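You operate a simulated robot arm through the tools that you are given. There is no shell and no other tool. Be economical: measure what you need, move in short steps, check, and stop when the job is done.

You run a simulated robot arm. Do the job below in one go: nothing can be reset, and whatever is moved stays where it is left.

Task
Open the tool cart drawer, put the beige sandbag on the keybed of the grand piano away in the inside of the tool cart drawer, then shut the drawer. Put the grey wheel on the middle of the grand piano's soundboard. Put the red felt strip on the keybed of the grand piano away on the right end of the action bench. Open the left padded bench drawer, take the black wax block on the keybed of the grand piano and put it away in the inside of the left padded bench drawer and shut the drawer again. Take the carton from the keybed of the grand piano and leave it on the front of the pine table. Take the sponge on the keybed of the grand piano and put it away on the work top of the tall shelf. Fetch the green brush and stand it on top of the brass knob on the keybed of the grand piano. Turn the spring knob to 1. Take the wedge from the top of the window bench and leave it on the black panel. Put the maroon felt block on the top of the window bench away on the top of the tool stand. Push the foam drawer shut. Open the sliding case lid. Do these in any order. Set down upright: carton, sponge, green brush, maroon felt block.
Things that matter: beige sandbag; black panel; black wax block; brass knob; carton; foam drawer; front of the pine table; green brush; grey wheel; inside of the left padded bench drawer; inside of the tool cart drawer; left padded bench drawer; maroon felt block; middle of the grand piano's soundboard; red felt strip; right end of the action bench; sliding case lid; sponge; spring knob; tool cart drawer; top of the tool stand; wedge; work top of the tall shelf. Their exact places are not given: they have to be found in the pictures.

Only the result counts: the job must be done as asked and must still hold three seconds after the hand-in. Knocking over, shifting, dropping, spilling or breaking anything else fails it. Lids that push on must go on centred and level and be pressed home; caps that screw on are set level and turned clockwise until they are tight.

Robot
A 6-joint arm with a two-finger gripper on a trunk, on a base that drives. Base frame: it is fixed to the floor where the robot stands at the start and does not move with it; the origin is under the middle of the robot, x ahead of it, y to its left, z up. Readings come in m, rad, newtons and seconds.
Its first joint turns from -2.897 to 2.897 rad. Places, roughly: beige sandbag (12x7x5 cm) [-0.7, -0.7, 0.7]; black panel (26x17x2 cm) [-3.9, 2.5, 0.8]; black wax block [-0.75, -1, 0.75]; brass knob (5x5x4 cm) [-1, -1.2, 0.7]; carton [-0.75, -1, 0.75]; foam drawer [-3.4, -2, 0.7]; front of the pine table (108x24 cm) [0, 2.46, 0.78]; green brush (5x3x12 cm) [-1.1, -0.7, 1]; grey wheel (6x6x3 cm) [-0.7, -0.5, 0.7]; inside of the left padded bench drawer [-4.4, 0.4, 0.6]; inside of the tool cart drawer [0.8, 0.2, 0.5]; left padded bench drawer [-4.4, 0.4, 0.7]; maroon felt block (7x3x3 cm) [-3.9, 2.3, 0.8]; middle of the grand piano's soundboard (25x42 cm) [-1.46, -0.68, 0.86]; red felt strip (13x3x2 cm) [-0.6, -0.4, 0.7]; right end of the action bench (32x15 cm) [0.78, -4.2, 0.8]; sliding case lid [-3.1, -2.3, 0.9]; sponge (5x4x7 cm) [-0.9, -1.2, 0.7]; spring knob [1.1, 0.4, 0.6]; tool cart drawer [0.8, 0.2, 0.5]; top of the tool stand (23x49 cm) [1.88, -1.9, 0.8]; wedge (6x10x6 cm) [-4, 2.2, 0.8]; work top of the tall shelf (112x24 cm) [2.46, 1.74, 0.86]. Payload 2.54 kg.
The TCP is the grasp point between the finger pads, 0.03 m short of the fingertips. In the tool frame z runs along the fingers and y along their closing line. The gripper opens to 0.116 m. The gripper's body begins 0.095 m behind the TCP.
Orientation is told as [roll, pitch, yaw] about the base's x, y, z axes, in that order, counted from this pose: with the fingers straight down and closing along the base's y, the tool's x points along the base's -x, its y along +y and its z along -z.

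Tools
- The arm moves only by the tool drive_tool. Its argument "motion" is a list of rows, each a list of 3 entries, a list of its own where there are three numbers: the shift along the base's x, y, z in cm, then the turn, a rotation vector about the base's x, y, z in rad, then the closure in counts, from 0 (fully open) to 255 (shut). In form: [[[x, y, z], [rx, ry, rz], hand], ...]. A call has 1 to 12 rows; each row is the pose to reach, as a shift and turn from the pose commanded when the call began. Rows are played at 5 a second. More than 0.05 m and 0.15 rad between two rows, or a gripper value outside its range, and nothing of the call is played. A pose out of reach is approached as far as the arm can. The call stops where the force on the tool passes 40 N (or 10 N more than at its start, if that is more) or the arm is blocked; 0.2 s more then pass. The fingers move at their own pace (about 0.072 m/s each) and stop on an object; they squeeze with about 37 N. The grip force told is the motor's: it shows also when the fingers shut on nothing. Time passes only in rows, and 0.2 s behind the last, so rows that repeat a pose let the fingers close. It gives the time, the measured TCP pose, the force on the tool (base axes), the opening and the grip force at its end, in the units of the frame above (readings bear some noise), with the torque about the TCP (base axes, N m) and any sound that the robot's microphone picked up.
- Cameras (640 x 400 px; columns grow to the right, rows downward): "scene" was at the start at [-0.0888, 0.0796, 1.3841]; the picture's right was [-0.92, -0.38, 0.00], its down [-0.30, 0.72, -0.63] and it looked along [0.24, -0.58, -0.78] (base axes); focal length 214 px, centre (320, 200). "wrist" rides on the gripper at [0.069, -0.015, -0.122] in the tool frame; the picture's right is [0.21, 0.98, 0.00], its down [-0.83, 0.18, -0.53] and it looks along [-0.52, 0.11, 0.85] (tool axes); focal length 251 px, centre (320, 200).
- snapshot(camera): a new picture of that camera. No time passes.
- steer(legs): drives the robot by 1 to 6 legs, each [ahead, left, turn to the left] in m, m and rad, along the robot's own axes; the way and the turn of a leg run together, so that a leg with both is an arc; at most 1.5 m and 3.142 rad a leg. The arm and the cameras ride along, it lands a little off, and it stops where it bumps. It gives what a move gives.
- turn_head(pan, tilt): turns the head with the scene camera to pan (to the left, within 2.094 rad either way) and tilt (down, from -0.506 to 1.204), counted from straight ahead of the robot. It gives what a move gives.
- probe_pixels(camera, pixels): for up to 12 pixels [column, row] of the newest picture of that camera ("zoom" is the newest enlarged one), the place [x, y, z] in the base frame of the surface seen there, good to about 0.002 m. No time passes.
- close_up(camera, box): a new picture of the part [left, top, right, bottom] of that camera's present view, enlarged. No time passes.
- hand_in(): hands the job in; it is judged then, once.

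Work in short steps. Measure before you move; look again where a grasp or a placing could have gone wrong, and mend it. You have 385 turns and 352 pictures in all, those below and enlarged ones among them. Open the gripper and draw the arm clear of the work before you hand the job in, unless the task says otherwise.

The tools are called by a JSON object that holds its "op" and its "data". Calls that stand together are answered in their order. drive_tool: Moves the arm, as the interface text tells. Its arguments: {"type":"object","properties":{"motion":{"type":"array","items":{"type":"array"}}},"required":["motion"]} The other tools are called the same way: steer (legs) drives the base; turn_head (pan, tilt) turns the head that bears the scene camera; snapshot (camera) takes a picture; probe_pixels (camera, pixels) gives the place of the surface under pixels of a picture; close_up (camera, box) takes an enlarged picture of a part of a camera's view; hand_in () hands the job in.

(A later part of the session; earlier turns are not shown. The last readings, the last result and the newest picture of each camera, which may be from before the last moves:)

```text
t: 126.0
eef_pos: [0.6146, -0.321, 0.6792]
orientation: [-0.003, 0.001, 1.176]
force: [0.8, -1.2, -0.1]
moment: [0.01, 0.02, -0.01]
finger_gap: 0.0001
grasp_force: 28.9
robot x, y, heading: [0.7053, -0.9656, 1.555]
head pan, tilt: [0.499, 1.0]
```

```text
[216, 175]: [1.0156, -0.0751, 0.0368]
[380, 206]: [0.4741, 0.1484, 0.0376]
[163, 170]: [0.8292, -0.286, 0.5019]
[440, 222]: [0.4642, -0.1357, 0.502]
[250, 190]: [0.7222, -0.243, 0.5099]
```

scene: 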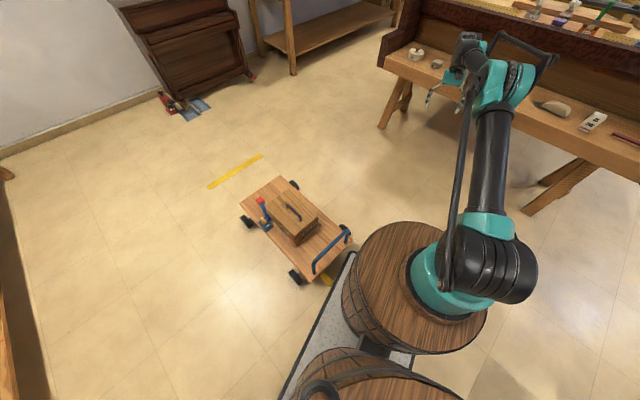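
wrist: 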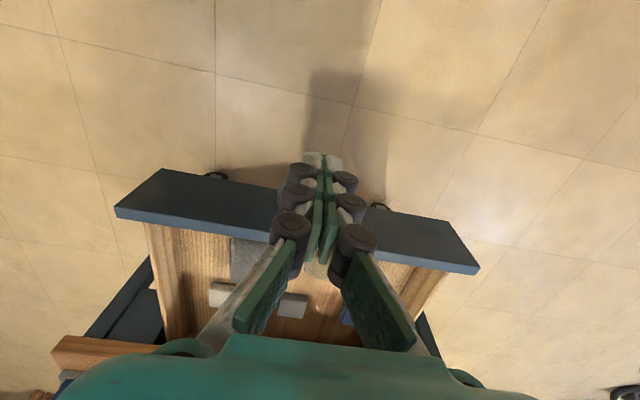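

Lower outside the bar and push the drawer in along (0.373,0.928).

{"op": "drive_tool", "data": {"motion": [[[0, 0, -4.5], [0, 0, 0], 255], [[0, 0, -9], [0, 0, 0], 255], [[0, 0, -12.7], [0, 0, 0], 255], [[1.3, 3.4, -12.7], [0, 0, 0], 255], [[2.7, 6.7, -12.7], [0, 0, 0], 255], [[4, 10, -12.7], [0, 0, 0], 255], [[5.3, 13.3, -12.7], [0, 0, 0], 255], [[6.7, 16.6, -12.7], [0, 0, 0], 255], [[8, 20, -12.7], [0, 0, 0], 255], [[9.3, 23.3, -12.7], [0, 0, 0], 255], [[10.6, 26.6, -12.7], [0, 0, 0], 255]]}}

```text
t: 128.4
eef_pos: [0.7201, -0.055, 0.5516]
orientation: [-0.003, 0.002, 1.179]
force: [-0.4, -0.5, 0.2]
moment: [0.05, -0.02, 0.03]
finger_gap: 0.0
grasp_force: 28.7
out of reach, approached as far as the arm can: row 1, 2, 3, 4, 5, 6
robot x, y, heading: [0.7046, -0.9655, 1.554]
head pan, tilt: [0.499, 1.0]
```

{"op": "snapshot", "data": {"camera": "wrist"}}

```text
289 pictures are left
```

wrist: 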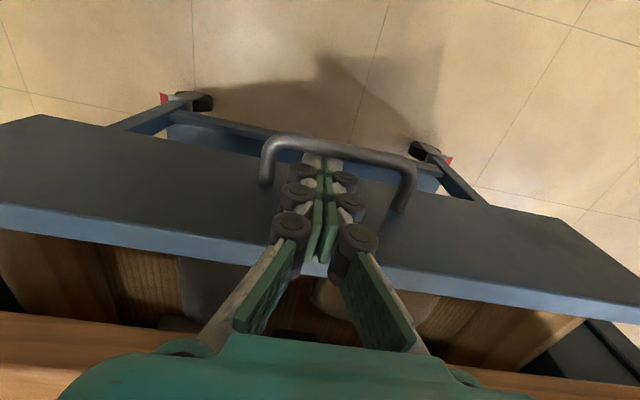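

The fingers sit between bar and panel and push the panel itself; keep pushing ~8 cm until it stops.

{"op": "drive_tool", "data": {"motion": [[[0.9, 2.3, 0], [0, 0, 0], 255], [[1.9, 4.6, 0], [0, 0, 0], 255], [[2.6, 6.5, 0], [0, 0, 0], 255], [[2.9, 7.4, 0], [0, 0, 0], 255], [[3.3, 8.2, 0], [0, 0, 0], 255], [[3.6, 9, 0], [0, 0, 0], 255]]}}

{"op": "snapshot", "data": {"camera": "wrist"}}

```text
t: 129.4
eef_pos: [0.747, 0.0128, 0.5533]
orientation: [-0.007, 0.007, 1.18]
force: [-1.4, -4.8, -0.7]
moment: [0.33, -0.13, -0.08]
finger_gap: 0.0001
grasp_force: 29.2
robot x, y, heading: [0.7032, -0.969, 1.552]
head pan, tilt: [0.499, 1.0]
stopped in row 4: the force on the tool passed its limit at 61 N (the readings are from after the stop); the commanded pose is now the measured one
```

```text
288 pictures are left
```

wrist: 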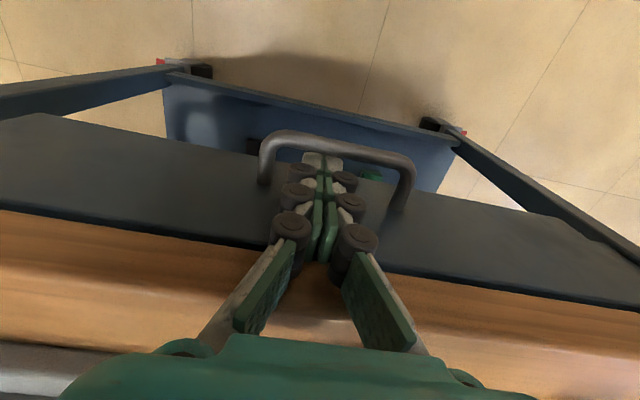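

Shut (hard stop). Now lift straight up, out of the handle, and retract; verify after.

{"op": "drive_tool", "data": {"motion": [[[-0.1, -0.4, 0], [0, 0, 0], 255], [[-0.1, -0.4, 3], [0, 0, 0], 255], [[-0.1, -0.4, 7], [0, 0, 0], 255], [[-0.1, -0.4, 11], [0, 0, 0], 255], [[-0.1, -2, 15], [0, 0, 0], 255], [[-0.1, -5, 18], [0, 0, 0], 200], [[-0.1, -9, 21], [0, 0, 0], 100], [[-0.1, -13, 24], [0, 0, 0], 0], [[-0.1, -17, 27], [0, 0, 0], 0], [[-0.1, -21, 30], [0, 0, 0], 0], [[-0.1, -25, 33], [0, 0, 0], 0], [[-0.1, -28, 36], [0, 0, 0], 0]]}}

{"op": "snapshot", "data": {"camera": "wrist"}}

```text
t: 132.0
eef_pos: [0.7463, -0.2654, 0.9118]
orientation: [-0.006, 0.007, 1.181]
force: [0.4, 1.2, 0.1]
moment: [-0.07, 0.01, -0.01]
finger_gap: 0.1164
grasp_force: 0.1
robot x, y, heading: [0.7075, -0.9678, 1.562]
head pan, tilt: [0.499, 1.0]
```

```text
287 pictures are left
```

wrist: 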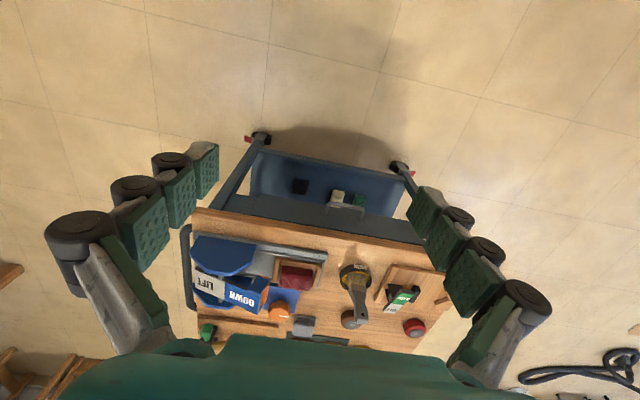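

Drawer is shut with the bag inside. Next: grey wheel. Drive back to the keybed.

{"op": "steer", "data": {"legs": [[0, 0, 1.571], [0.56, -0.2, 0]]}}

{"op": "turn_head", "data": {"pan": 0.0, "tilt": 0.8}}

{"op": "snapshot", "data": {"camera": "wrist"}}

```text
t: 139.2
eef_pos: [-0.5537, -0.717, 0.9129]
orientation: [-0.006, 0.007, 2.746]
force: [0.4, 0.7, -0.6]
moment: [0.01, 0.01, -0.02]
finger_gap: 0.1158
grasp_force: 0.2
robot x, y, heading: [0.1466, -0.7568, 3.122]
head pan, tilt: [0.499, 1.0]
```

```text
t: 140.2
eef_pos: [-0.5541, -0.7155, 0.912]
orientation: [-0.005, 0.007, 2.747]
force: [0.1, 0.0, 0.1]
moment: [0.03, 0.01, -0.01]
finger_gap: 0.1164
grasp_force: 0.1
robot x, y, heading: [0.1482, -0.7542, 3.124]
head pan, tilt: [0.0, 0.799]
```

```text
286 pictures are left
```

wrist: 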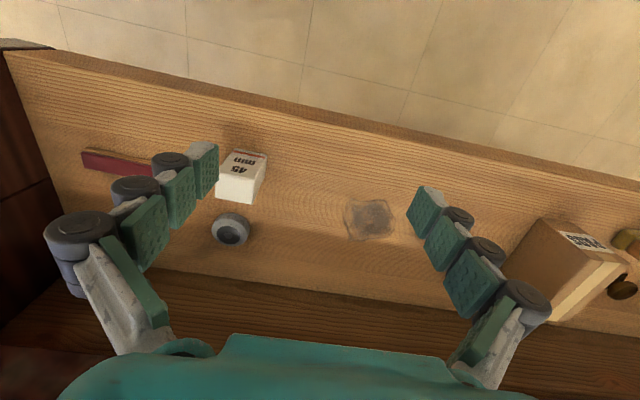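

Wheel at (231,230), box at (242,178). Probing both.

{"op": "probe_pixels", "data": {"camera": "wrist", "pixels": [[233, 234], [215, 228], [248, 232], [231, 216], [240, 190], [218, 190], [256, 200], [265, 160], [246, 187], [233, 228]]}}

{"op": "close_up", "data": {"camera": "wrist", "box": [190, 140, 290, 260]}}

```text
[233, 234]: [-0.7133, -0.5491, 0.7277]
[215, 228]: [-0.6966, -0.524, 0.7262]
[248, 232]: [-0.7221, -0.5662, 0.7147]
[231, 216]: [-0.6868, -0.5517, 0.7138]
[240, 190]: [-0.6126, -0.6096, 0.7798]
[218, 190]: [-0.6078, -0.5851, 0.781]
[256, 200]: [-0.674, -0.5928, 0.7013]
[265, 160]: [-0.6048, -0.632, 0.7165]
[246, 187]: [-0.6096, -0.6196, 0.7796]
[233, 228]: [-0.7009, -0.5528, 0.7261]
```

```text
3.33 times, centred on (240, 200) of wrist
```

zoom: 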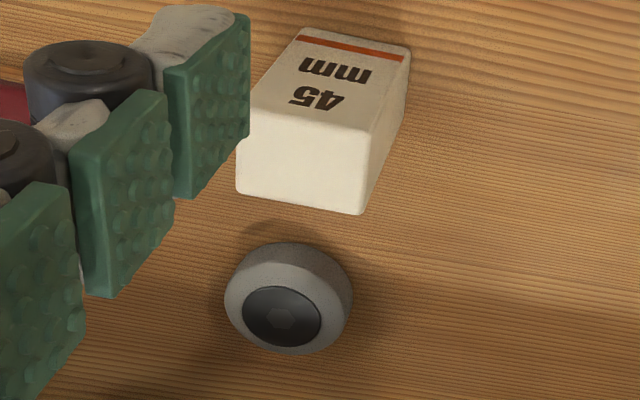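

Wheel centre (-0.706,-0.548). Keep this yaw; go over and grip at z 0.733.

{"op": "drive_tool", "data": {"motion": [[[-3.8, 3, 0], [0, 0, 0], 0], [[-7.6, 6.2, 0], [0, 0, 0], 0], [[-11.4, 9.4, 0], [0, 0, 0], 0], [[-14, 13, -1], [0, 0, 0], 0], [[-15.2, 16.8, -4], [0, 0, 0], 0], [[-15.2, 16.8, -8.5], [0, 0, 0], 0], [[-15.2, 16.8, -13], [0, 0, 0], 0], [[-15.2, 16.8, -17.9], [0, 0, 0], 0], [[-15.2, 16.8, -17.9], [0, 0, 0], 255], [[-15.2, 16.8, -17.9], [0, 0, 0], 255], [[-15.2, 16.8, -17.9], [0, 0, 0], 255], [[-15.2, 16.8, -17.9], [0, 0, 0], 255]]}}

```text
t: 142.8
eef_pos: [-0.7044, -0.5487, 0.7337]
orientation: [-0.005, 0.007, 2.747]
force: [-0.3, 0.4, 0.0]
moment: [0.0, 0.01, -0.01]
finger_gap: 0.0563
grasp_force: 36.9
robot x, y, heading: [0.1461, -0.7595, 3.124]
head pan, tilt: [0.0, 0.799]
```

Gripped (5.6 cm). Lift slowly and check.

{"op": "drive_tool", "data": {"motion": [[[0, 0, 1.5], [0, 0, 0], 255], [[0, 0, 4], [0, 0, 0], 255], [[0, 0, 7], [0, 0, 0], 255], [[0, 0, 10], [0, 0, 0], 255], [[0, 0, 14], [0, 0, 0], 255], [[0, 0, 18], [0, 0, 0], 255], [[2, 0, 22], [0, 0, 0], 255], [[6, -2, 24], [0, 0, 0], 255], [[10, -5, 25], [0, 0, 0], 255], [[14, -8, 26], [0, 0, 0], 255], [[18, -10, 27], [0, 0, 0], 255], [[22, -12, 27], [0, 0, 0], 255]]}}

{"op": "snapshot", "data": {"camera": "wrist"}}

```text
refused: row 9 steps farther than a row can; nothing moved
```

```text
284 pictures are left
```

wrist: 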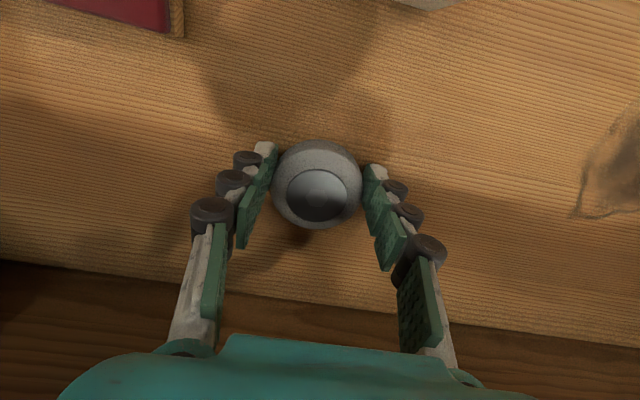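

Retry with smaller steps.

{"op": "drive_tool", "data": {"motion": [[[0, 0, 1.5], [0, 0, 0], 255], [[0, 0, 4], [0, 0, 0], 255], [[0, 0, 7], [0, 0, 0], 255], [[0, 0, 10], [0, 0, 0], 255], [[0, 0, 14], [0, 0, 0], 255], [[0, 0, 18], [0, 0, 0], 255], [[2, 0, 22], [0, 0, 0], 255], [[5, -2, 25], [0, 0, 0], 255], [[9, -4, 26], [0, 0, 0], 255], [[13, -6, 27], [0, 0, 0], 255], [[17, -8, 27], [0, 0, 0], 255], [[21, -10, 27], [0, 0, 0], 255]]}}

{"op": "snapshot", "data": {"camera": "wrist"}}

```text
t: 145.4
eef_pos: [-0.4954, -0.6476, 1.0034]
orientation: [-0.006, 0.007, 2.746]
force: [-1.4, 0.1, -1.2]
moment: [0.02, -0.07, -0.01]
finger_gap: 0.0563
grasp_force: 36.9
robot x, y, heading: [0.1484, -0.7554, 3.121]
head pan, tilt: [0.0, 0.799]
```

```text
283 pictures are left
```

wrist: 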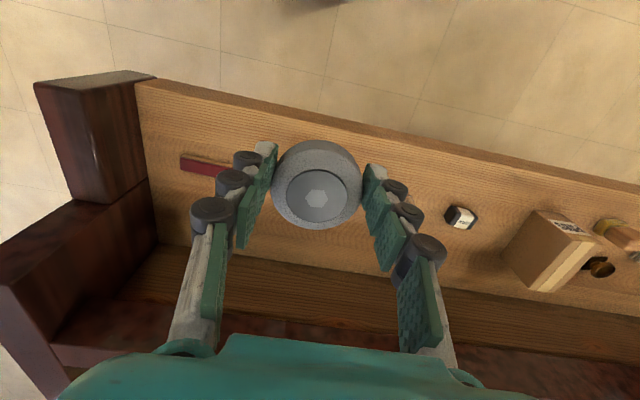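

Wheel held. Turn right and drive north through the gap between piano and cart.

{"op": "steer", "data": {"legs": [[-0.08, 0, 0], [0, 0, -1.571], [1.2, 0.25, 0]]}}

{"op": "turn_head", "data": {"pan": 1.2, "tilt": 0.6}}

{"op": "snapshot", "data": {"camera": "scene"}}

```text
t: 156.1
eef_pos: [0.1045, 1.0922, 1.0034]
orientation: [-0.006, 0.007, 1.184]
force: [0.1, 0.2, -1.3]
moment: [-0.02, 0.03, 0.01]
finger_gap: 0.0559
grasp_force: 37.1
robot x, y, heading: [-0.0028, 0.4417, 1.561]
head pan, tilt: [0.0, 0.799]
```

```text
t: 157.4
eef_pos: [0.1018, 1.0905, 1.0042]
orientation: [-0.007, 0.008, 1.184]
force: [-0.6, 0.5, -0.7]
moment: [0.03, 0.02, 0.01]
finger_gap: 0.056
grasp_force: 37.0
robot x, y, heading: [-0.0011, 0.4487, 1.557]
head pan, tilt: [1.201, 0.6]
```

```text
282 pictures are left
```

scene: 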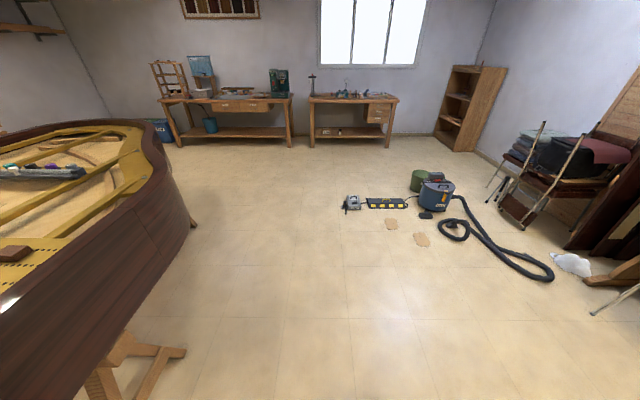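

Clear floor. I probe obstacles and the piano rim outline.

{"op": "probe_pixels", "data": {"camera": "scene", "pixels": [[348, 208], [395, 225], [425, 240], [190, 222], [175, 200], [150, 250], [100, 300], [160, 160], [185, 350], [10, 300], [80, 245]]}}

```text
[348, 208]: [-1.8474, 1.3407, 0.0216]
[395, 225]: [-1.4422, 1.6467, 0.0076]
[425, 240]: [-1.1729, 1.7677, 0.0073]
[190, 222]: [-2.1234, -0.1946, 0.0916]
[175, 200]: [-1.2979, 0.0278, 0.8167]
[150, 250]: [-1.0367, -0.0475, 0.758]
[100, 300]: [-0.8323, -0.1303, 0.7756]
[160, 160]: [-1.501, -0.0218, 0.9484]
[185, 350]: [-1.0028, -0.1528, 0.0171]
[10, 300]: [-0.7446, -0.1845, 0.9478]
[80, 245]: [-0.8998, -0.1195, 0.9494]
```

The piano side bulges to y≈0.03 near x=−1.3. Raise the arm, then drive west, turn to face the piano (−y).

{"op": "drive_tool", "data": {"motion": [[[0, 0, 4], [0, 0, 0], 255], [[0, 0, 8], [0, 0, 0], 255], [[0, 0, 11], [0, 0, 0], 255]]}}

{"op": "steer", "data": {"legs": [[0.25, 0.2, 0], [0, 1.2, 0], [0, 0, 1.571], [0, 0, 1.571]]}}

```text
t: 158.2
eef_pos: [0.1023, 1.0905, 1.1138]
orientation: [-0.006, 0.007, 1.184]
force: [-0.9, -0.9, -1.3]
moment: [-0.02, 0.03, -0.01]
finger_gap: 0.0559
grasp_force: 36.8
robot x, y, heading: [-0.0026, 0.4473, 1.558]
head pan, tilt: [1.201, 0.6]
```

```text
t: 173.8
eef_pos: [-1.5186, 0.0728, 1.1122]
orientation: [-0.005, 0.006, -1.954]
force: [0.5, 0.5, -1.5]
moment: [0.05, -0.02, 0.0]
finger_gap: 0.056
grasp_force: 37.1
robot x, y, heading: [-1.4137, 0.7172, -1.578]
head pan, tilt: [1.201, 0.6]
```

Now forward to y≈0.43 and look.

{"op": "steer", "data": {"legs": [[0.28, 0, 0]]}}

{"op": "turn_head", "data": {"pan": 0.0, "tilt": 0.8}}

{"op": "snapshot", "data": {"camera": "scene"}}

{"op": "snapshot", "data": {"camera": "wrist"}}

```text
t: 175.8
eef_pos: [-1.52, -0.2089, 1.1118]
orientation: [-0.004, 0.006, -1.952]
force: [0.8, -0.2, -1.0]
moment: [-0.01, -0.02, 0.0]
finger_gap: 0.056
grasp_force: 37.2
robot x, y, heading: [-1.4198, 0.4358, -1.581]
head pan, tilt: [1.201, 0.6]
```

```text
t: 177.2
eef_pos: [-1.5206, -0.208, 1.1123]
orientation: [-0.005, 0.008, -1.953]
force: [0.5, -0.2, -2.0]
moment: [0.02, -0.03, -0.01]
finger_gap: 0.0558
grasp_force: 37.3
robot x, y, heading: [-1.4136, 0.4422, -1.577]
head pan, tilt: [0.0, 0.799]
```

```text
281 pictures are left
```

scene: 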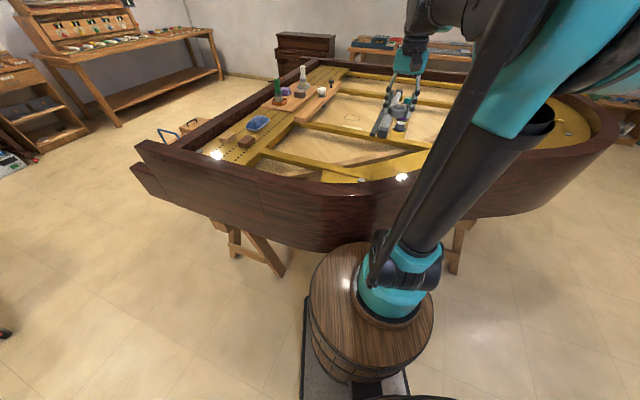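

```text
280 pictures are left
```

wrist: 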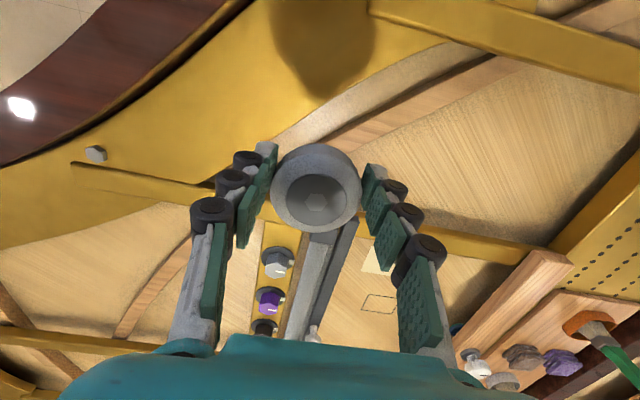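

I probe the marked square at wrist (380,303) and the surroundings.

{"op": "probe_pixels", "data": {"camera": "wrist", "pixels": [[380, 303], [362, 306], [396, 301], [372, 313], [388, 295], [380, 262], [350, 250], [330, 270], [420, 230], [390, 330], [500, 300], [315, 330]]}}

```text
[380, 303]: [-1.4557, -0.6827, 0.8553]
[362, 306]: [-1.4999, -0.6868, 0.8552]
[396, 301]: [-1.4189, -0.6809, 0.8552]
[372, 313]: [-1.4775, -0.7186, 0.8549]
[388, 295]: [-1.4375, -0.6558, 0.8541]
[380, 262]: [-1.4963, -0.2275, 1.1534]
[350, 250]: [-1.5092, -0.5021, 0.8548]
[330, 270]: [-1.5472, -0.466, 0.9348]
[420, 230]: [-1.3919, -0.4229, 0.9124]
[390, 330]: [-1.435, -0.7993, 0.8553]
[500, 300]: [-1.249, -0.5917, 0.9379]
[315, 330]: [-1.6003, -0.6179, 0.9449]
```

Target (-1.455,-0.68). Move across at height first.

{"op": "drive_tool", "data": {"motion": [[[0.65, -4.7, -0.6], [0, 0, 0], 255], [[1.3, -9.4, -1.2], [0, 0, 0], 255], [[1.95, -14.1, -1.8], [0, 0, 0], 255], [[2.6, -18.8, -2.4], [0, 0, 0], 255], [[3.25, -23.5, -3], [0, 0, 0], 255], [[3.9, -28.2, -3.6], [0, 0, 0], 255], [[4.55, -33, -4.2], [0, 0, 0], 255], [[5.2, -37.7, -4.8], [0, 0, 0], 255], [[5.85, -42.4, -5.4], [0, 0, 0], 255], [[6.5, -47.1, -6], [0, 0, 0], 255]]}}

{"op": "snapshot", "data": {"camera": "wrist"}}

```text
t: 179.4
eef_pos: [-1.4551, -0.64, 1.0331]
orientation: [-0.003, 0.008, -1.952]
force: [-0.7, 2.5, 0.6]
moment: [-0.15, -0.08, -0.02]
finger_gap: 0.056
grasp_force: 37.1
out of reach, approached as far as the arm can: row 9, 10
robot x, y, heading: [-1.4178, 0.4354, -1.579]
head pan, tilt: [0.0, 0.799]
```

```text
279 pictures are left
```

wrist: 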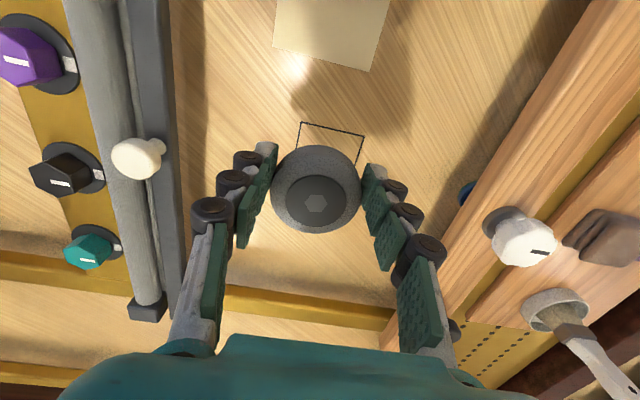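

Reached y=−0.64. Lower and try to edge further.

{"op": "drive_tool", "data": {"motion": [[[0, 0, -3], [0, 0, 0], 255], [[0, -1, -6], [0, 0, 0], 255], [[0, -2.5, -9], [0, 0, 0], 255], [[0, -4, -11], [0, 0, 0], 255]]}}

```text
t: 180.4
eef_pos: [-1.4579, -0.669, 0.9369]
orientation: [-0.004, 0.006, -1.958]
force: [0.5, 0.1, -0.2]
moment: [-0.03, 0.01, -0.01]
finger_gap: 0.0558
grasp_force: 37.5
robot x, y, heading: [-1.4145, 0.4416, -1.58]
head pan, tilt: [0.0, 0.799]
```

Close enough to the centre. Lower to z≈0.890, release, rise.

{"op": "drive_tool", "data": {"motion": [[[0, 0, -2.5], [0, 0, 0], 255], [[0, 0, -4.6], [0, 0, 0], 255], [[0, 0, -4.7], [0, 0, 0], 255], [[0, 0, -4.7], [0, 0, 0], 180], [[0, 0, -4.7], [0, 0, 0], 80], [[0, 0, -4.7], [0, 0, 0], 80], [[0, 0, 0], [0, 0, 0], 80], [[0, 0, 5], [0, 0, 0], 80], [[0, 3, 9], [0, 0, 0], 80], [[0, 7, 12], [0, 0, 0], 80], [[0, 11, 15], [0, 0, 0], 80]]}}

{"op": "snapshot", "data": {"camera": "wrist"}}

```text
t: 182.8
eef_pos: [-1.4552, -0.5694, 1.0709]
orientation: [-0.007, 0.008, -1.951]
force: [1.1, 0.0, -0.1]
moment: [0.06, 0.0, 0.04]
finger_gap: 0.0794
grasp_force: 0.1
out of reach, approached as far as the arm can: row 2, 3, 4, 5, 6, 8
robot x, y, heading: [-1.4154, 0.4344, -1.576]
head pan, tilt: [0.0, 0.799]
```

```text
278 pictures are left
```

wrist: 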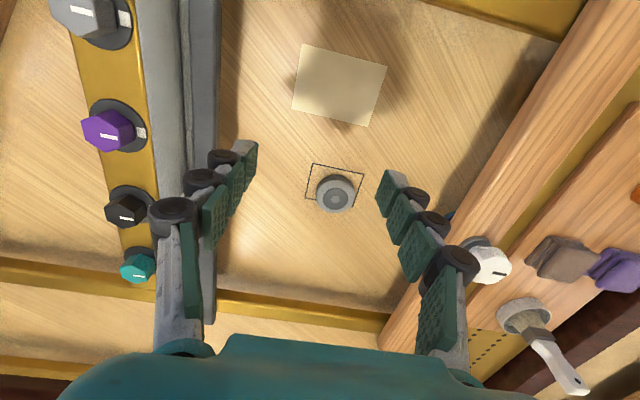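

{"op": "probe_pixels", "data": {"camera": "wrist", "pixels": [[336, 192], [320, 190], [352, 190], [335, 185]]}}

```text
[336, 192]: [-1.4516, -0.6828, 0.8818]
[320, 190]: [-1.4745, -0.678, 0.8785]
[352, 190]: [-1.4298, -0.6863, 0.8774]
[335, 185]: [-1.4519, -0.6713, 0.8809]
```

Wheel is on the mark, flat. Now retract and drive back around to the keybed.

{"op": "drive_tool", "data": {"motion": [[[0, 4.5, 1], [0, 0, 0], 0], [[0, 9, 2], [0, 0, 0], 0], [[0, 13.5, 3], [0, 0, 0], 0], [[0, 18, 3], [0, 0, 0], 0], [[0, 22.5, 3], [0, 0, 0], 0], [[0, 27, 3], [0, 0, 0], 0], [[0, 31.5, 3], [0, 0, 0], 0], [[0, 36, 3], [0, 0, 0], 0], [[0, 40.5, 3], [0, 0, 0], 0]]}}

{"op": "steer", "data": {"legs": [[-0.25, 0, 0], [0, 1.4, 0], [1.4, 0, 0]]}}

```text
t: 184.8
eef_pos: [-1.4543, -0.1638, 1.1026]
orientation: [-0.006, 0.006, -1.954]
force: [0.1, -0.7, 0.2]
moment: [0.05, 0.0, 0.02]
finger_gap: 0.1159
grasp_force: 0.2
robot x, y, heading: [-1.4155, 0.4344, -1.578]
head pan, tilt: [0.0, 0.799]
```

```text
t: 199.7
eef_pos: [-0.0674, -1.3249, 1.1033]
orientation: [-0.006, 0.008, -1.953]
force: [0.9, 0.4, -0.7]
moment: [0.03, 0.03, -0.01]
finger_gap: 0.1162
grasp_force: 0.1
robot x, y, heading: [-0.0297, -0.7249, -1.581]
head pan, tilt: [0.0, 0.799]
```

{"op": "steer", "data": {"legs": [[0.12, 0.2, 0], [0, 0, -1.571], [0.14, 0.06, 0]]}}

{"op": "snapshot", "data": {"camera": "scene"}}

{"op": "snapshot", "data": {"camera": "wrist"}}

```text
t: 206.3
eef_pos: [-0.5723, -0.8764, 1.1033]
orientation: [-0.005, 0.006, 2.771]
force: [0.1, 0.3, 0.4]
moment: [-0.04, -0.01, 0.02]
finger_gap: 0.116
grasp_force: 0.0
robot x, y, heading: [0.027, -0.9103, -3.136]
head pan, tilt: [0.0, 0.799]
```

```text
277 pictures are left
```

scene: 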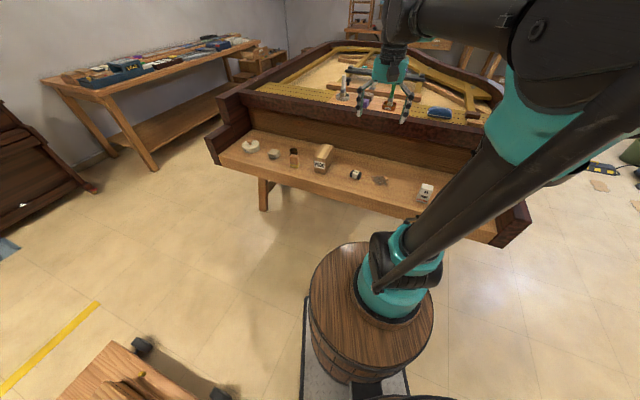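

```text
276 pictures are left
```

wrist: 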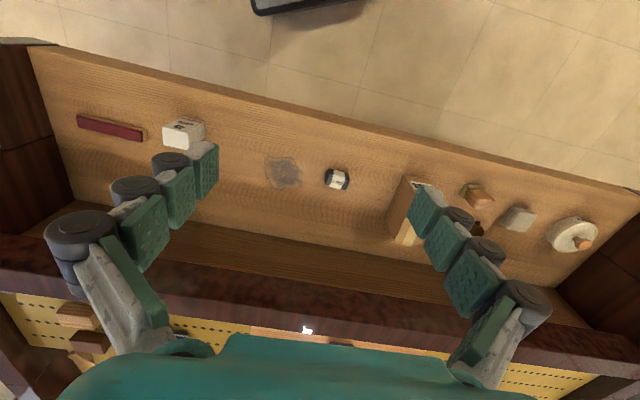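

Enlarge the brush area and the brass-knob area.

{"op": "close_up", "data": {"camera": "scene", "box": [325, 60, 425, 125]}}

{"op": "close_up", "data": {"camera": "scene", "box": [260, 130, 350, 180]}}

```text
6.15 times, centred on (375, 92) of scene
```

zoom: 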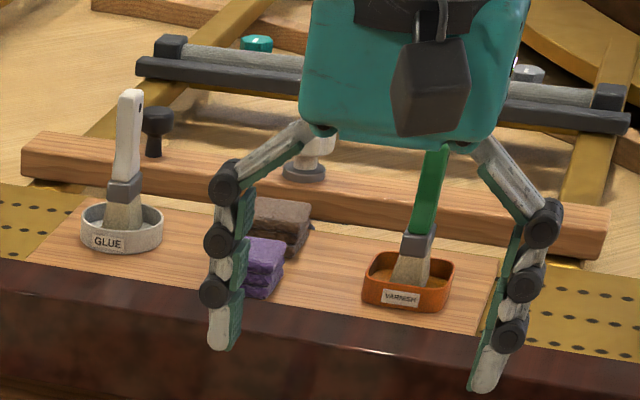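

```text
7.11 times, centred on (305, 155) of scene
```

zoom: 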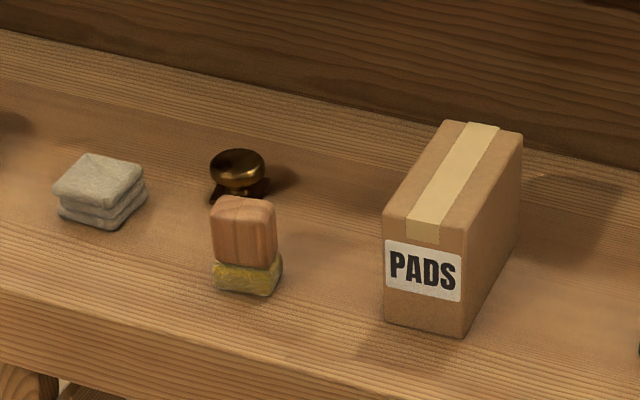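

I take the carton first (others later; the brush last so it can't be bumped). Move the wrist view over the carton.

{"op": "drive_tool", "data": {"motion": [[[-3, -4, -1], [0, 0, 0], 0], [[-6, -8, -2], [0, 0, 0], 0], [[-9, -12, -4], [0, 0, 0], 0], [[-12, -15.5, -6], [0, 0, 0], 0], [[-15, -19, -8], [0, 0, 0], 0], [[-16, -21, -10], [0, 0, 0], 0]]}}

{"op": "snapshot", "data": {"camera": "wrist"}}

```text
refused: row 1 steps farther than a row can; nothing moved
```

```text
273 pictures are left
```

wrist: 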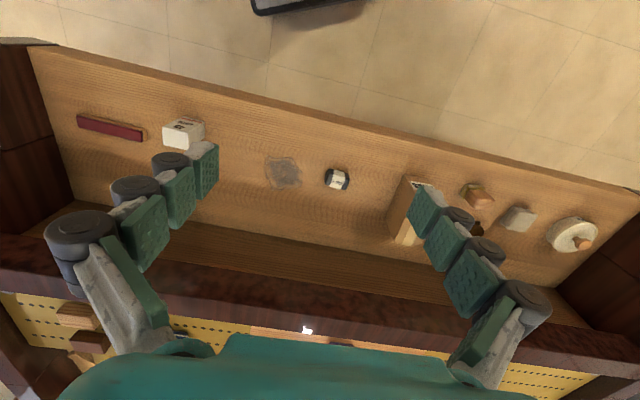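

Use smaller steps.

{"op": "drive_tool", "data": {"motion": [[[-2.5, -3.2, -1], [0, 0, 0], 0], [[-5, -6.4, -2], [0, 0, 0], 0], [[-7.5, -9.6, -4], [0, 0, 0], 0], [[-10, -12.8, -6], [0, 0, 0], 0], [[-12.5, -16, -8], [0, 0, 0], 0], [[-15, -19, -10], [0, 0, 0], 0], [[-16, -21, -12], [0, 0, 0], 0]]}}

{"op": "snapshot", "data": {"camera": "wrist"}}

```text
t: 207.9
eef_pos: [-0.7338, -1.0864, 0.9829]
orientation: [-0.006, 0.007, 2.77]
force: [-0.7, 0.3, 0.0]
moment: [0.0, 0.03, -0.03]
finger_gap: 0.1161
grasp_force: 0.1
robot x, y, heading: [0.0311, -0.9099, -3.134]
head pan, tilt: [0.0, 0.799]
```

```text
272 pictures are left
```

wrist: 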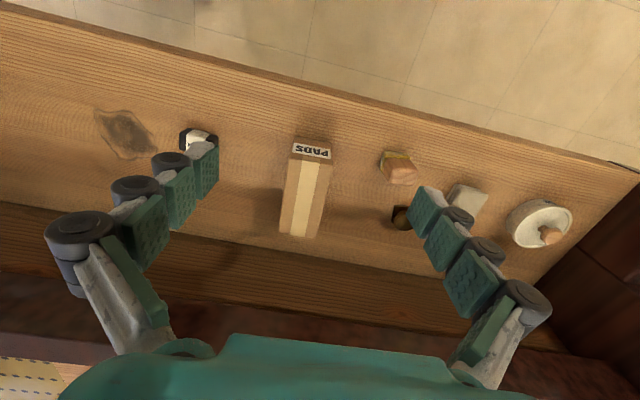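

{"op": "probe_pixels", "data": {"camera": "wrist", "pixels": [[291, 160], [326, 163], [282, 233], [316, 237], [304, 195], [397, 168], [388, 178], [412, 180], [402, 218], [296, 146], [385, 158]]}}

```text
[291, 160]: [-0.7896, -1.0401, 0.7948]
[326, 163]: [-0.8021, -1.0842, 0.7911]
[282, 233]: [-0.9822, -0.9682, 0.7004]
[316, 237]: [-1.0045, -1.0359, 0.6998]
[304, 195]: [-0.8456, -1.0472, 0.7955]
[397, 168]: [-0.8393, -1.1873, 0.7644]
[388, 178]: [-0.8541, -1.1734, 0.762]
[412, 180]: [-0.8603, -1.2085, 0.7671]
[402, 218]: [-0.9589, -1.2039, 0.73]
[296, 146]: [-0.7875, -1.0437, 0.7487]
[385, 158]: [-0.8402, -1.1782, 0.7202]
```

Carton centre (-0.849,-1.047), width across ≈4.6 cm. Turn +0.098, descend to z 0.76 and grip.

{"op": "drive_tool", "data": {"motion": [[[-4, 1.3, 0], [0, 0, 0.05], 0], [[-8, 2.6, 0], [0, 0, 0.098], 0], [[-11.5, 3.9, -2], [0, 0, 0.098], 0], [[-11.5, 3.9, -6.5], [0, 0, 0.098], 0], [[-11.5, 3.9, -11], [0, 0, 0.098], 0], [[-11.5, 3.9, -15.5], [0, 0, 0.098], 0], [[-11.5, 3.9, -20], [0, 0, 0.098], 0], [[-11.5, 3.9, -22.3], [0, 0, 0.098], 0], [[-11.5, 3.9, -22.3], [0, 0, 0.098], 255], [[-11.5, 3.9, -22.3], [0, 0, 0.098], 255], [[-11.5, 3.9, -22.3], [0, 0, 0.098], 255], [[-11.5, 3.9, -22.3], [0, 0, 0.098], 255]]}}

{"op": "snapshot", "data": {"camera": "wrist"}}

```text
t: 210.5
eef_pos: [-0.8485, -1.0474, 0.7589]
orientation: [-0.004, 0.007, 2.868]
force: [-0.6, 0.6, 0.1]
moment: [-0.05, 0.03, -0.02]
finger_gap: 0.0622
grasp_force: 37.4
robot x, y, heading: [0.0286, -0.908, -3.133]
head pan, tilt: [0.0, 0.799]
```

```text
271 pictures are left
```

wrist: 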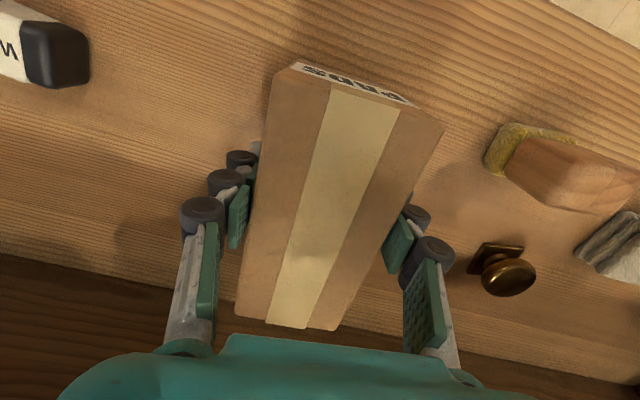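

Gripped (6.2 cm). Lift slowly and retract.

{"op": "drive_tool", "data": {"motion": [[[0, 0, 1.5], [0, 0, 0], 255], [[0, 0, 4], [0, 0, 0], 255], [[0, 0, 7], [0, 0, 0], 255], [[0, 0, 11], [0, 0, 0], 255], [[0, 0, 15], [0, 0, 0], 255], [[0, 0, 19], [0, 0, 0], 255], [[0, 0, 23], [0, 0, 0], 255], [[3, 1, 26], [0, 0, 0], 255], [[7, 2, 27], [0, 0, 0], 255], [[11, 3, 28], [0, 0, 0], 255], [[15, 4, 29], [0, 0, 0], 255], [[19, 5, 30], [0, 0, 0], 255]]}}

```text
t: 213.1
eef_pos: [-0.6588, -0.9982, 1.0612]
orientation: [-0.004, 0.008, 2.868]
force: [-1.7, 0.3, -2.5]
moment: [0.03, -0.06, -0.01]
finger_gap: 0.0622
grasp_force: 36.9
robot x, y, heading: [0.0263, -0.9035, -3.133]
head pan, tilt: [0.0, 0.799]
```

Carton held. Drive north toward the pine table and look.

{"op": "steer", "data": {"legs": [[-0.16, -0.05, 0], [0, 0, -1.571], [1.2, 0.2, 0], [0.5, 0, 0]]}}

{"op": "turn_head", "data": {"pan": 0.1, "tilt": 0.6}}

{"op": "snapshot", "data": {"camera": "scene"}}

```text
t: 226.6
eef_pos: [-0.0917, 1.5246, 1.0603]
orientation: [-0.006, 0.008, 1.287]
force: [-0.7, 0.8, -2.5]
moment: [-0.01, 0.03, -0.01]
finger_gap: 0.0611
grasp_force: 37.1
robot x, y, heading: [-0.0059, 0.8369, 1.565]
head pan, tilt: [0.0, 0.799]
```

```text
t: 227.4
eef_pos: [-0.0903, 1.5254, 1.0614]
orientation: [-0.004, 0.005, 1.287]
force: [0.4, 0.2, -2.0]
moment: [-0.01, 0.04, -0.01]
finger_gap: 0.0612
grasp_force: 37.1
robot x, y, heading: [-0.0052, 0.8389, 1.572]
head pan, tilt: [0.099, 0.6]
```

```text
270 pictures are left
```

scene: 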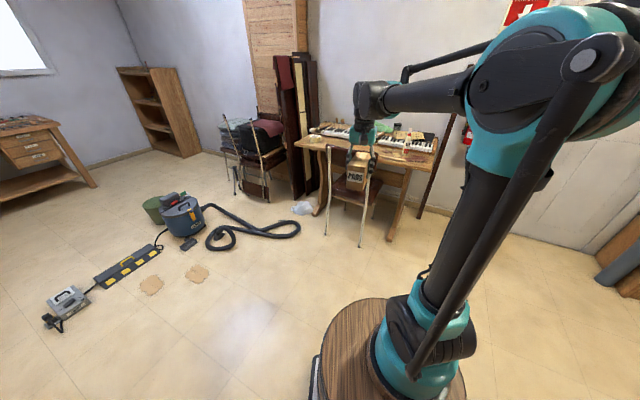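

{"op": "close_up", "data": {"camera": "scene", "box": [280, 90, 460, 250]}}

{"op": "probe_pixels", "data": {"camera": "scene", "pixels": [[300, 143], [432, 168], [410, 160], [330, 235], [360, 245], [385, 240], [300, 230], [318, 215], [325, 155], [345, 207], [315, 150], [395, 158]]}}

```text
2.50 times, centred on (370, 170) of scene
```

zoom: 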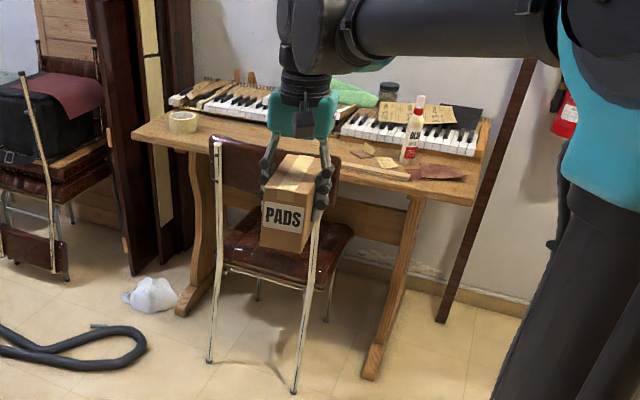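

```text
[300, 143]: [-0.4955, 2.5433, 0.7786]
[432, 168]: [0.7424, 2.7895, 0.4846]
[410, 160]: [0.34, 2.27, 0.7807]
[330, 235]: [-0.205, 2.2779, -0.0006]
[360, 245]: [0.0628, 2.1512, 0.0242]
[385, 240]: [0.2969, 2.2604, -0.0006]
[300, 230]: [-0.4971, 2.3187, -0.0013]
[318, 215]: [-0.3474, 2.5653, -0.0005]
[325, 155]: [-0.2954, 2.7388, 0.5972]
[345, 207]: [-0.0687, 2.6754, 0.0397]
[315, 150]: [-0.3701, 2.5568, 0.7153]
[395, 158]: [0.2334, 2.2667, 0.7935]
```

The table's front strip is behind a chair. Move 0.6 m closer and look from the wrist.

{"op": "steer", "data": {"legs": [[0.6, 0, 0]]}}

{"op": "snapshot", "data": {"camera": "wrist"}}

{"op": "snapshot", "data": {"camera": "scene"}}

```text
t: 230.7
eef_pos: [-0.0922, 2.1231, 1.0617]
orientation: [-0.006, 0.008, 1.29]
force: [0.3, 0.2, -2.2]
moment: [-0.04, 0.01, -0.01]
finger_gap: 0.0611
grasp_force: 37.0
robot x, y, heading: [-0.0035, 1.4338, 1.574]
head pan, tilt: [0.099, 0.6]
```

```text
268 pictures are left
```

wrist: 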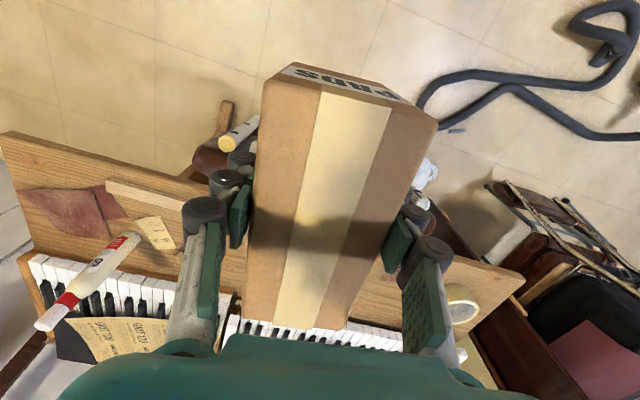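

```text
267 pictures are left
```

scene: 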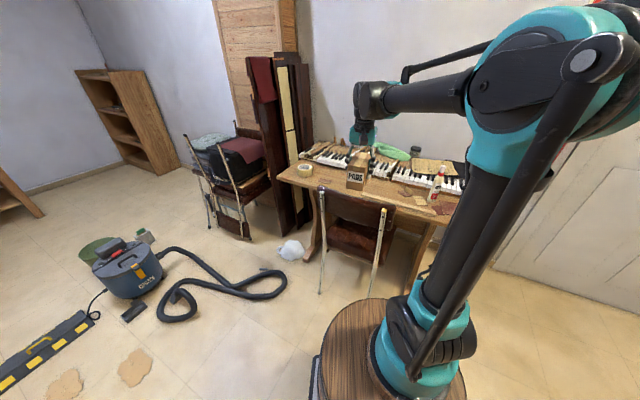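

{"op": "close_up", "data": {"camera": "scene", "box": [260, 130, 480, 240]}}

{"op": "probe_pixels", "data": {"camera": "zoom", "pixels": [[60, 120], [130, 130], [200, 160], [250, 170], [300, 180], [350, 190], [180, 175], [330, 215], [160, 150], [240, 150], [400, 205], [280, 210]]}}

```text
2.91 times, centred on (370, 185) of scene
```

zoom: 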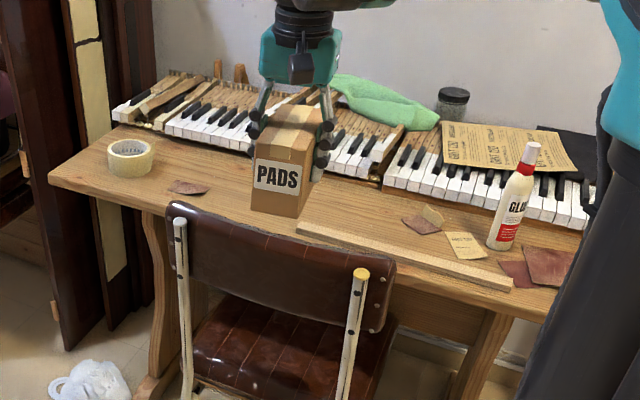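

```text
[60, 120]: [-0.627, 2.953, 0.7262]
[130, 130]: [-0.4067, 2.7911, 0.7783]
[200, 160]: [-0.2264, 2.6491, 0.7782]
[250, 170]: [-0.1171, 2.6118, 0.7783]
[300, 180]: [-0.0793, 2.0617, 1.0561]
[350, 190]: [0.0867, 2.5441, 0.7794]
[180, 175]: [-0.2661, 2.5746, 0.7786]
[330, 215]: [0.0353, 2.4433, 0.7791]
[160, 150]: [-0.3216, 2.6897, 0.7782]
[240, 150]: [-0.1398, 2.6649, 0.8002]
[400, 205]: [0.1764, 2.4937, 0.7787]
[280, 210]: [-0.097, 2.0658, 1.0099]
```

I probe the front edge, the chair back and the stick for a clear spot around (-0.13,2.51).

{"op": "probe_pixels", "data": {"camera": "zoom", "pixels": [[100, 190], [140, 205], [435, 282], [280, 230], [220, 205], [305, 228], [190, 187], [240, 212], [350, 265], [430, 265], [205, 195], [230, 190]]}}

```text
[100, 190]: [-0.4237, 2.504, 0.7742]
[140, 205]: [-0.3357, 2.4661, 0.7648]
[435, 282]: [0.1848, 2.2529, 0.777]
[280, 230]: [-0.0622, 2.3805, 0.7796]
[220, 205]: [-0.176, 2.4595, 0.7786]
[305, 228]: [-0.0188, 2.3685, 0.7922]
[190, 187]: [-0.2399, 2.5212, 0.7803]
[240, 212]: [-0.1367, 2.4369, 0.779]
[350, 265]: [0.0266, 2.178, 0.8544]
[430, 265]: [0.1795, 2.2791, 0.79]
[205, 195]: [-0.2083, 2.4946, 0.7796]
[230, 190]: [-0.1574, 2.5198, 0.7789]
```

Target (-0.12,2.505). Move over at height with a −0.11 rad alignment, then descend.

{"op": "drive_tool", "data": {"motion": [[[-0.3, 4.3, 0], [0, 0, -0.03], 255], [[-0.6, 8.6, 0], [0, 0, -0.06], 255], [[-0.9, 12.9, 0], [0, 0, -0.09], 255], [[-1.2, 17.2, 0], [0, 0, -0.11], 255], [[-1.6, 21.5, 0], [0, 0, -0.11], 255], [[-1.9, 25.8, 0], [0, 0, -0.11], 255], [[-2.2, 30, 0], [0, 0, -0.11], 255], [[-2.5, 34.2, -1], [0, 0, -0.11], 255], [[-2.8, 38.2, -3], [0, 0, -0.11], 255], [[-2.8, 38.2, -7.5], [0, 0, -0.11], 255], [[-2.8, 38.2, -12], [0, 0, -0.11], 255], [[-2.8, 38.2, -16.5], [0, 0, -0.11], 255]]}}

{"op": "close_up", "data": {"camera": "scene", "box": [260, 130, 480, 240]}}

```text
t: 233.3
eef_pos: [-0.1203, 2.5029, 0.8947]
orientation: [-0.005, 0.008, 1.182]
force: [1.1, -1.0, -2.2]
moment: [0.0, 0.01, -0.02]
finger_gap: 0.0611
grasp_force: 36.5
out of reach, approached as far as the arm can: row 9
robot x, y, heading: [-0.0042, 1.4373, 1.574]
head pan, tilt: [0.099, 0.6]
```

```text
2.91 times, centred on (370, 185) of scene
```

zoom: 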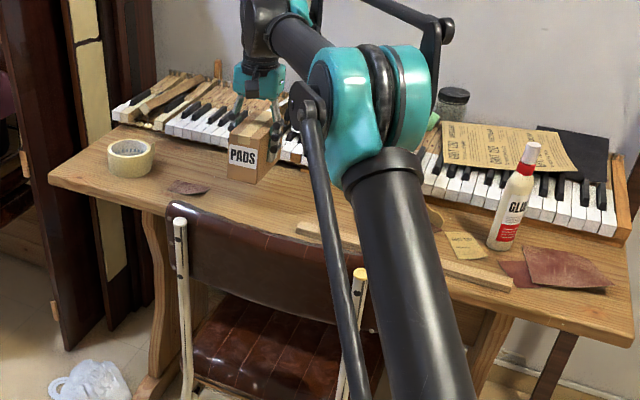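

Good placement over the free front strip. Lower 5.6 cm, release and rise.

{"op": "drive_tool", "data": {"motion": [[[0, 0, -2], [0, 0, 0], 255], [[0, 0, -4], [0, 0, 0], 255], [[0, 0, -5.4], [0, 0, 0], 255], [[0, 0, -5.7], [0, 0, 0], 255], [[0, 0, -5.7], [0, 0, 0], 180], [[0, 0, -5.7], [0, 0, 0], 60], [[0, 0, -5.7], [0, 0, 0], 60], [[0, 0, -1.5], [0, 0, 0], 60], [[0, 0, 3], [0, 0, 0], 60], [[0, 0, 7.5], [0, 0, 0], 60], [[0, 0, 12], [0, 0, 0], 60], [[0, 0, 16], [0, 0, 0], 60]]}}

{"op": "snapshot", "data": {"camera": "wrist"}}

{"op": "close_up", "data": {"camera": "scene", "box": [260, 130, 480, 240]}}

```text
t: 235.9
eef_pos: [-0.1168, 2.4895, 1.048]
orientation: [-0.005, 0.007, 1.18]
force: [-0.1, 0.4, -0.1]
moment: [-0.04, 0.01, 0.04]
finger_gap: 0.0889
grasp_force: 0.1
out of reach, approached as far as the arm can: row 12
robot x, y, heading: [-0.0062, 1.4323, 1.568]
head pan, tilt: [0.099, 0.6]
```

```text
264 pictures are left
```

wrist: 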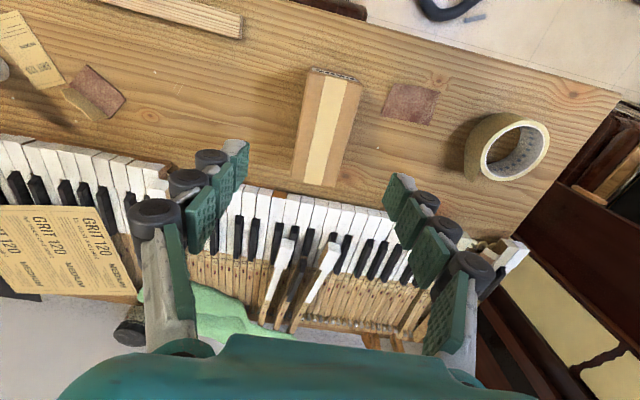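

```text
2.91 times, centred on (370, 185) of scene
```

zoom: 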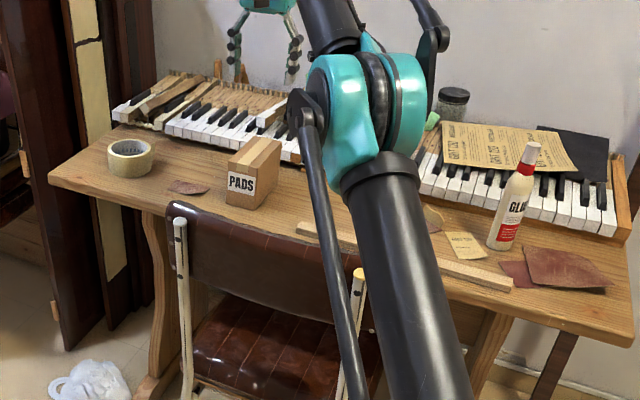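

Carton stands upright on the front strip. Retract and drive back to the keybed.

{"op": "drive_tool", "data": {"motion": [[[0, -4.5, 1], [0, 0, 0], 0], [[0, -9, 2], [0, 0, 0], 0], [[0, -13.5, 3], [0, 0, 0], 0], [[0, -18, 4], [0, 0, 0], 0], [[0, -22.5, 5], [0, 0, 0], 0], [[0, -27, 5], [0, 0, 0], 0], [[0, -31.5, 5], [0, 0, 0], 0], [[0, -36, 5], [0, 0, 0], 0], [[0, -40.5, 5], [0, 0, 0], 0]]}}

{"op": "steer", "data": {"legs": [[-1.2, 0, 0], [-1.0, -0.1, 0], [-0.08, -0.1, 0], [0, 0, 1.571], [0.17, 0.05, 0]]}}

{"op": "snapshot", "data": {"camera": "wrist"}}

```text
t: 237.9
eef_pos: [-0.117, 2.0833, 1.0978]
orientation: [-0.006, 0.006, 1.183]
force: [-1.0, 0.7, 0.2]
moment: [-0.03, -0.04, -0.02]
finger_gap: 0.1158
grasp_force: 0.0
robot x, y, heading: [-0.0018, 1.4327, 1.573]
head pan, tilt: [0.099, 0.6]
```

```text
t: 254.6
eef_pos: [-0.6348, -1.0147, 1.0991]
orientation: [-0.005, 0.007, 2.769]
force: [0.1, 0.9, 0.4]
moment: [0.0, 0.0, -0.02]
finger_gap: 0.1159
grasp_force: 0.0
robot x, y, heading: [0.0115, -0.8953, -3.127]
head pan, tilt: [0.099, 0.6]
```

```text
262 pictures are left
```

wrist: 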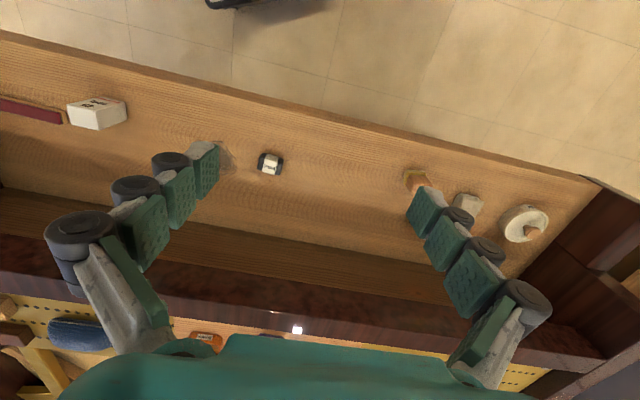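

Sponge next; get a closer wrist view.

{"op": "drive_tool", "data": {"motion": [[[-2.5, -3, -2], [0, 0, 0], 0], [[-5, -6, -4], [0, 0, 0], 0], [[-7.5, -9, -6], [0, 0, 0], 0], [[-9.5, -12, -9], [0, 0, 0], 0], [[-10.5, -15, -12], [0, 0, 0], 0], [[-10.5, -18, -15], [0, 0, 0], 0], [[-10.5, -20.5, -18], [0, 0, 0], 0]]}}

{"op": "close_up", "data": {"camera": "wrist", "box": [220, 100, 420, 240]}}

```text
t: 256.2
eef_pos: [-0.74, -1.2199, 0.9191]
orientation: [-0.006, 0.007, 2.767]
force: [0.6, 0.4, 0.3]
moment: [-0.03, 0.0, 0.01]
finger_gap: 0.1155
grasp_force: 0.1
robot x, y, heading: [0.0087, -0.8917, -3.128]
head pan, tilt: [0.099, 0.6]
```

```text
2.86 times, centred on (320, 170) of wrist
```

zoom: 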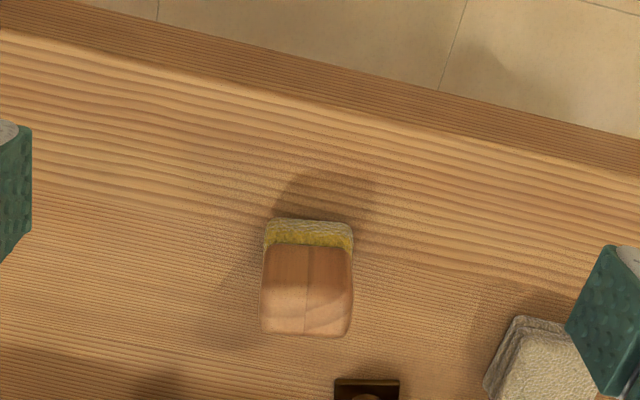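

{"op": "probe_pixels", "data": {"camera": "zoom", "pixels": [[268, 290], [345, 292], [265, 330], [345, 330], [272, 225], [350, 232], [307, 310], [340, 385], [395, 385]]}}

```text
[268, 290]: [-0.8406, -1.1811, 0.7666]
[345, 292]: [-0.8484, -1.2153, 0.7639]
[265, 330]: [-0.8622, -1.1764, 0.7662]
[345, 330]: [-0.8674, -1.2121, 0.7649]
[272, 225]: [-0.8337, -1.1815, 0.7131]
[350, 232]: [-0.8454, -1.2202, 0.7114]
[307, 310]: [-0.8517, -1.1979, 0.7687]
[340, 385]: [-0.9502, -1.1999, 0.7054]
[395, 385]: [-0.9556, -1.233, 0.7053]
```

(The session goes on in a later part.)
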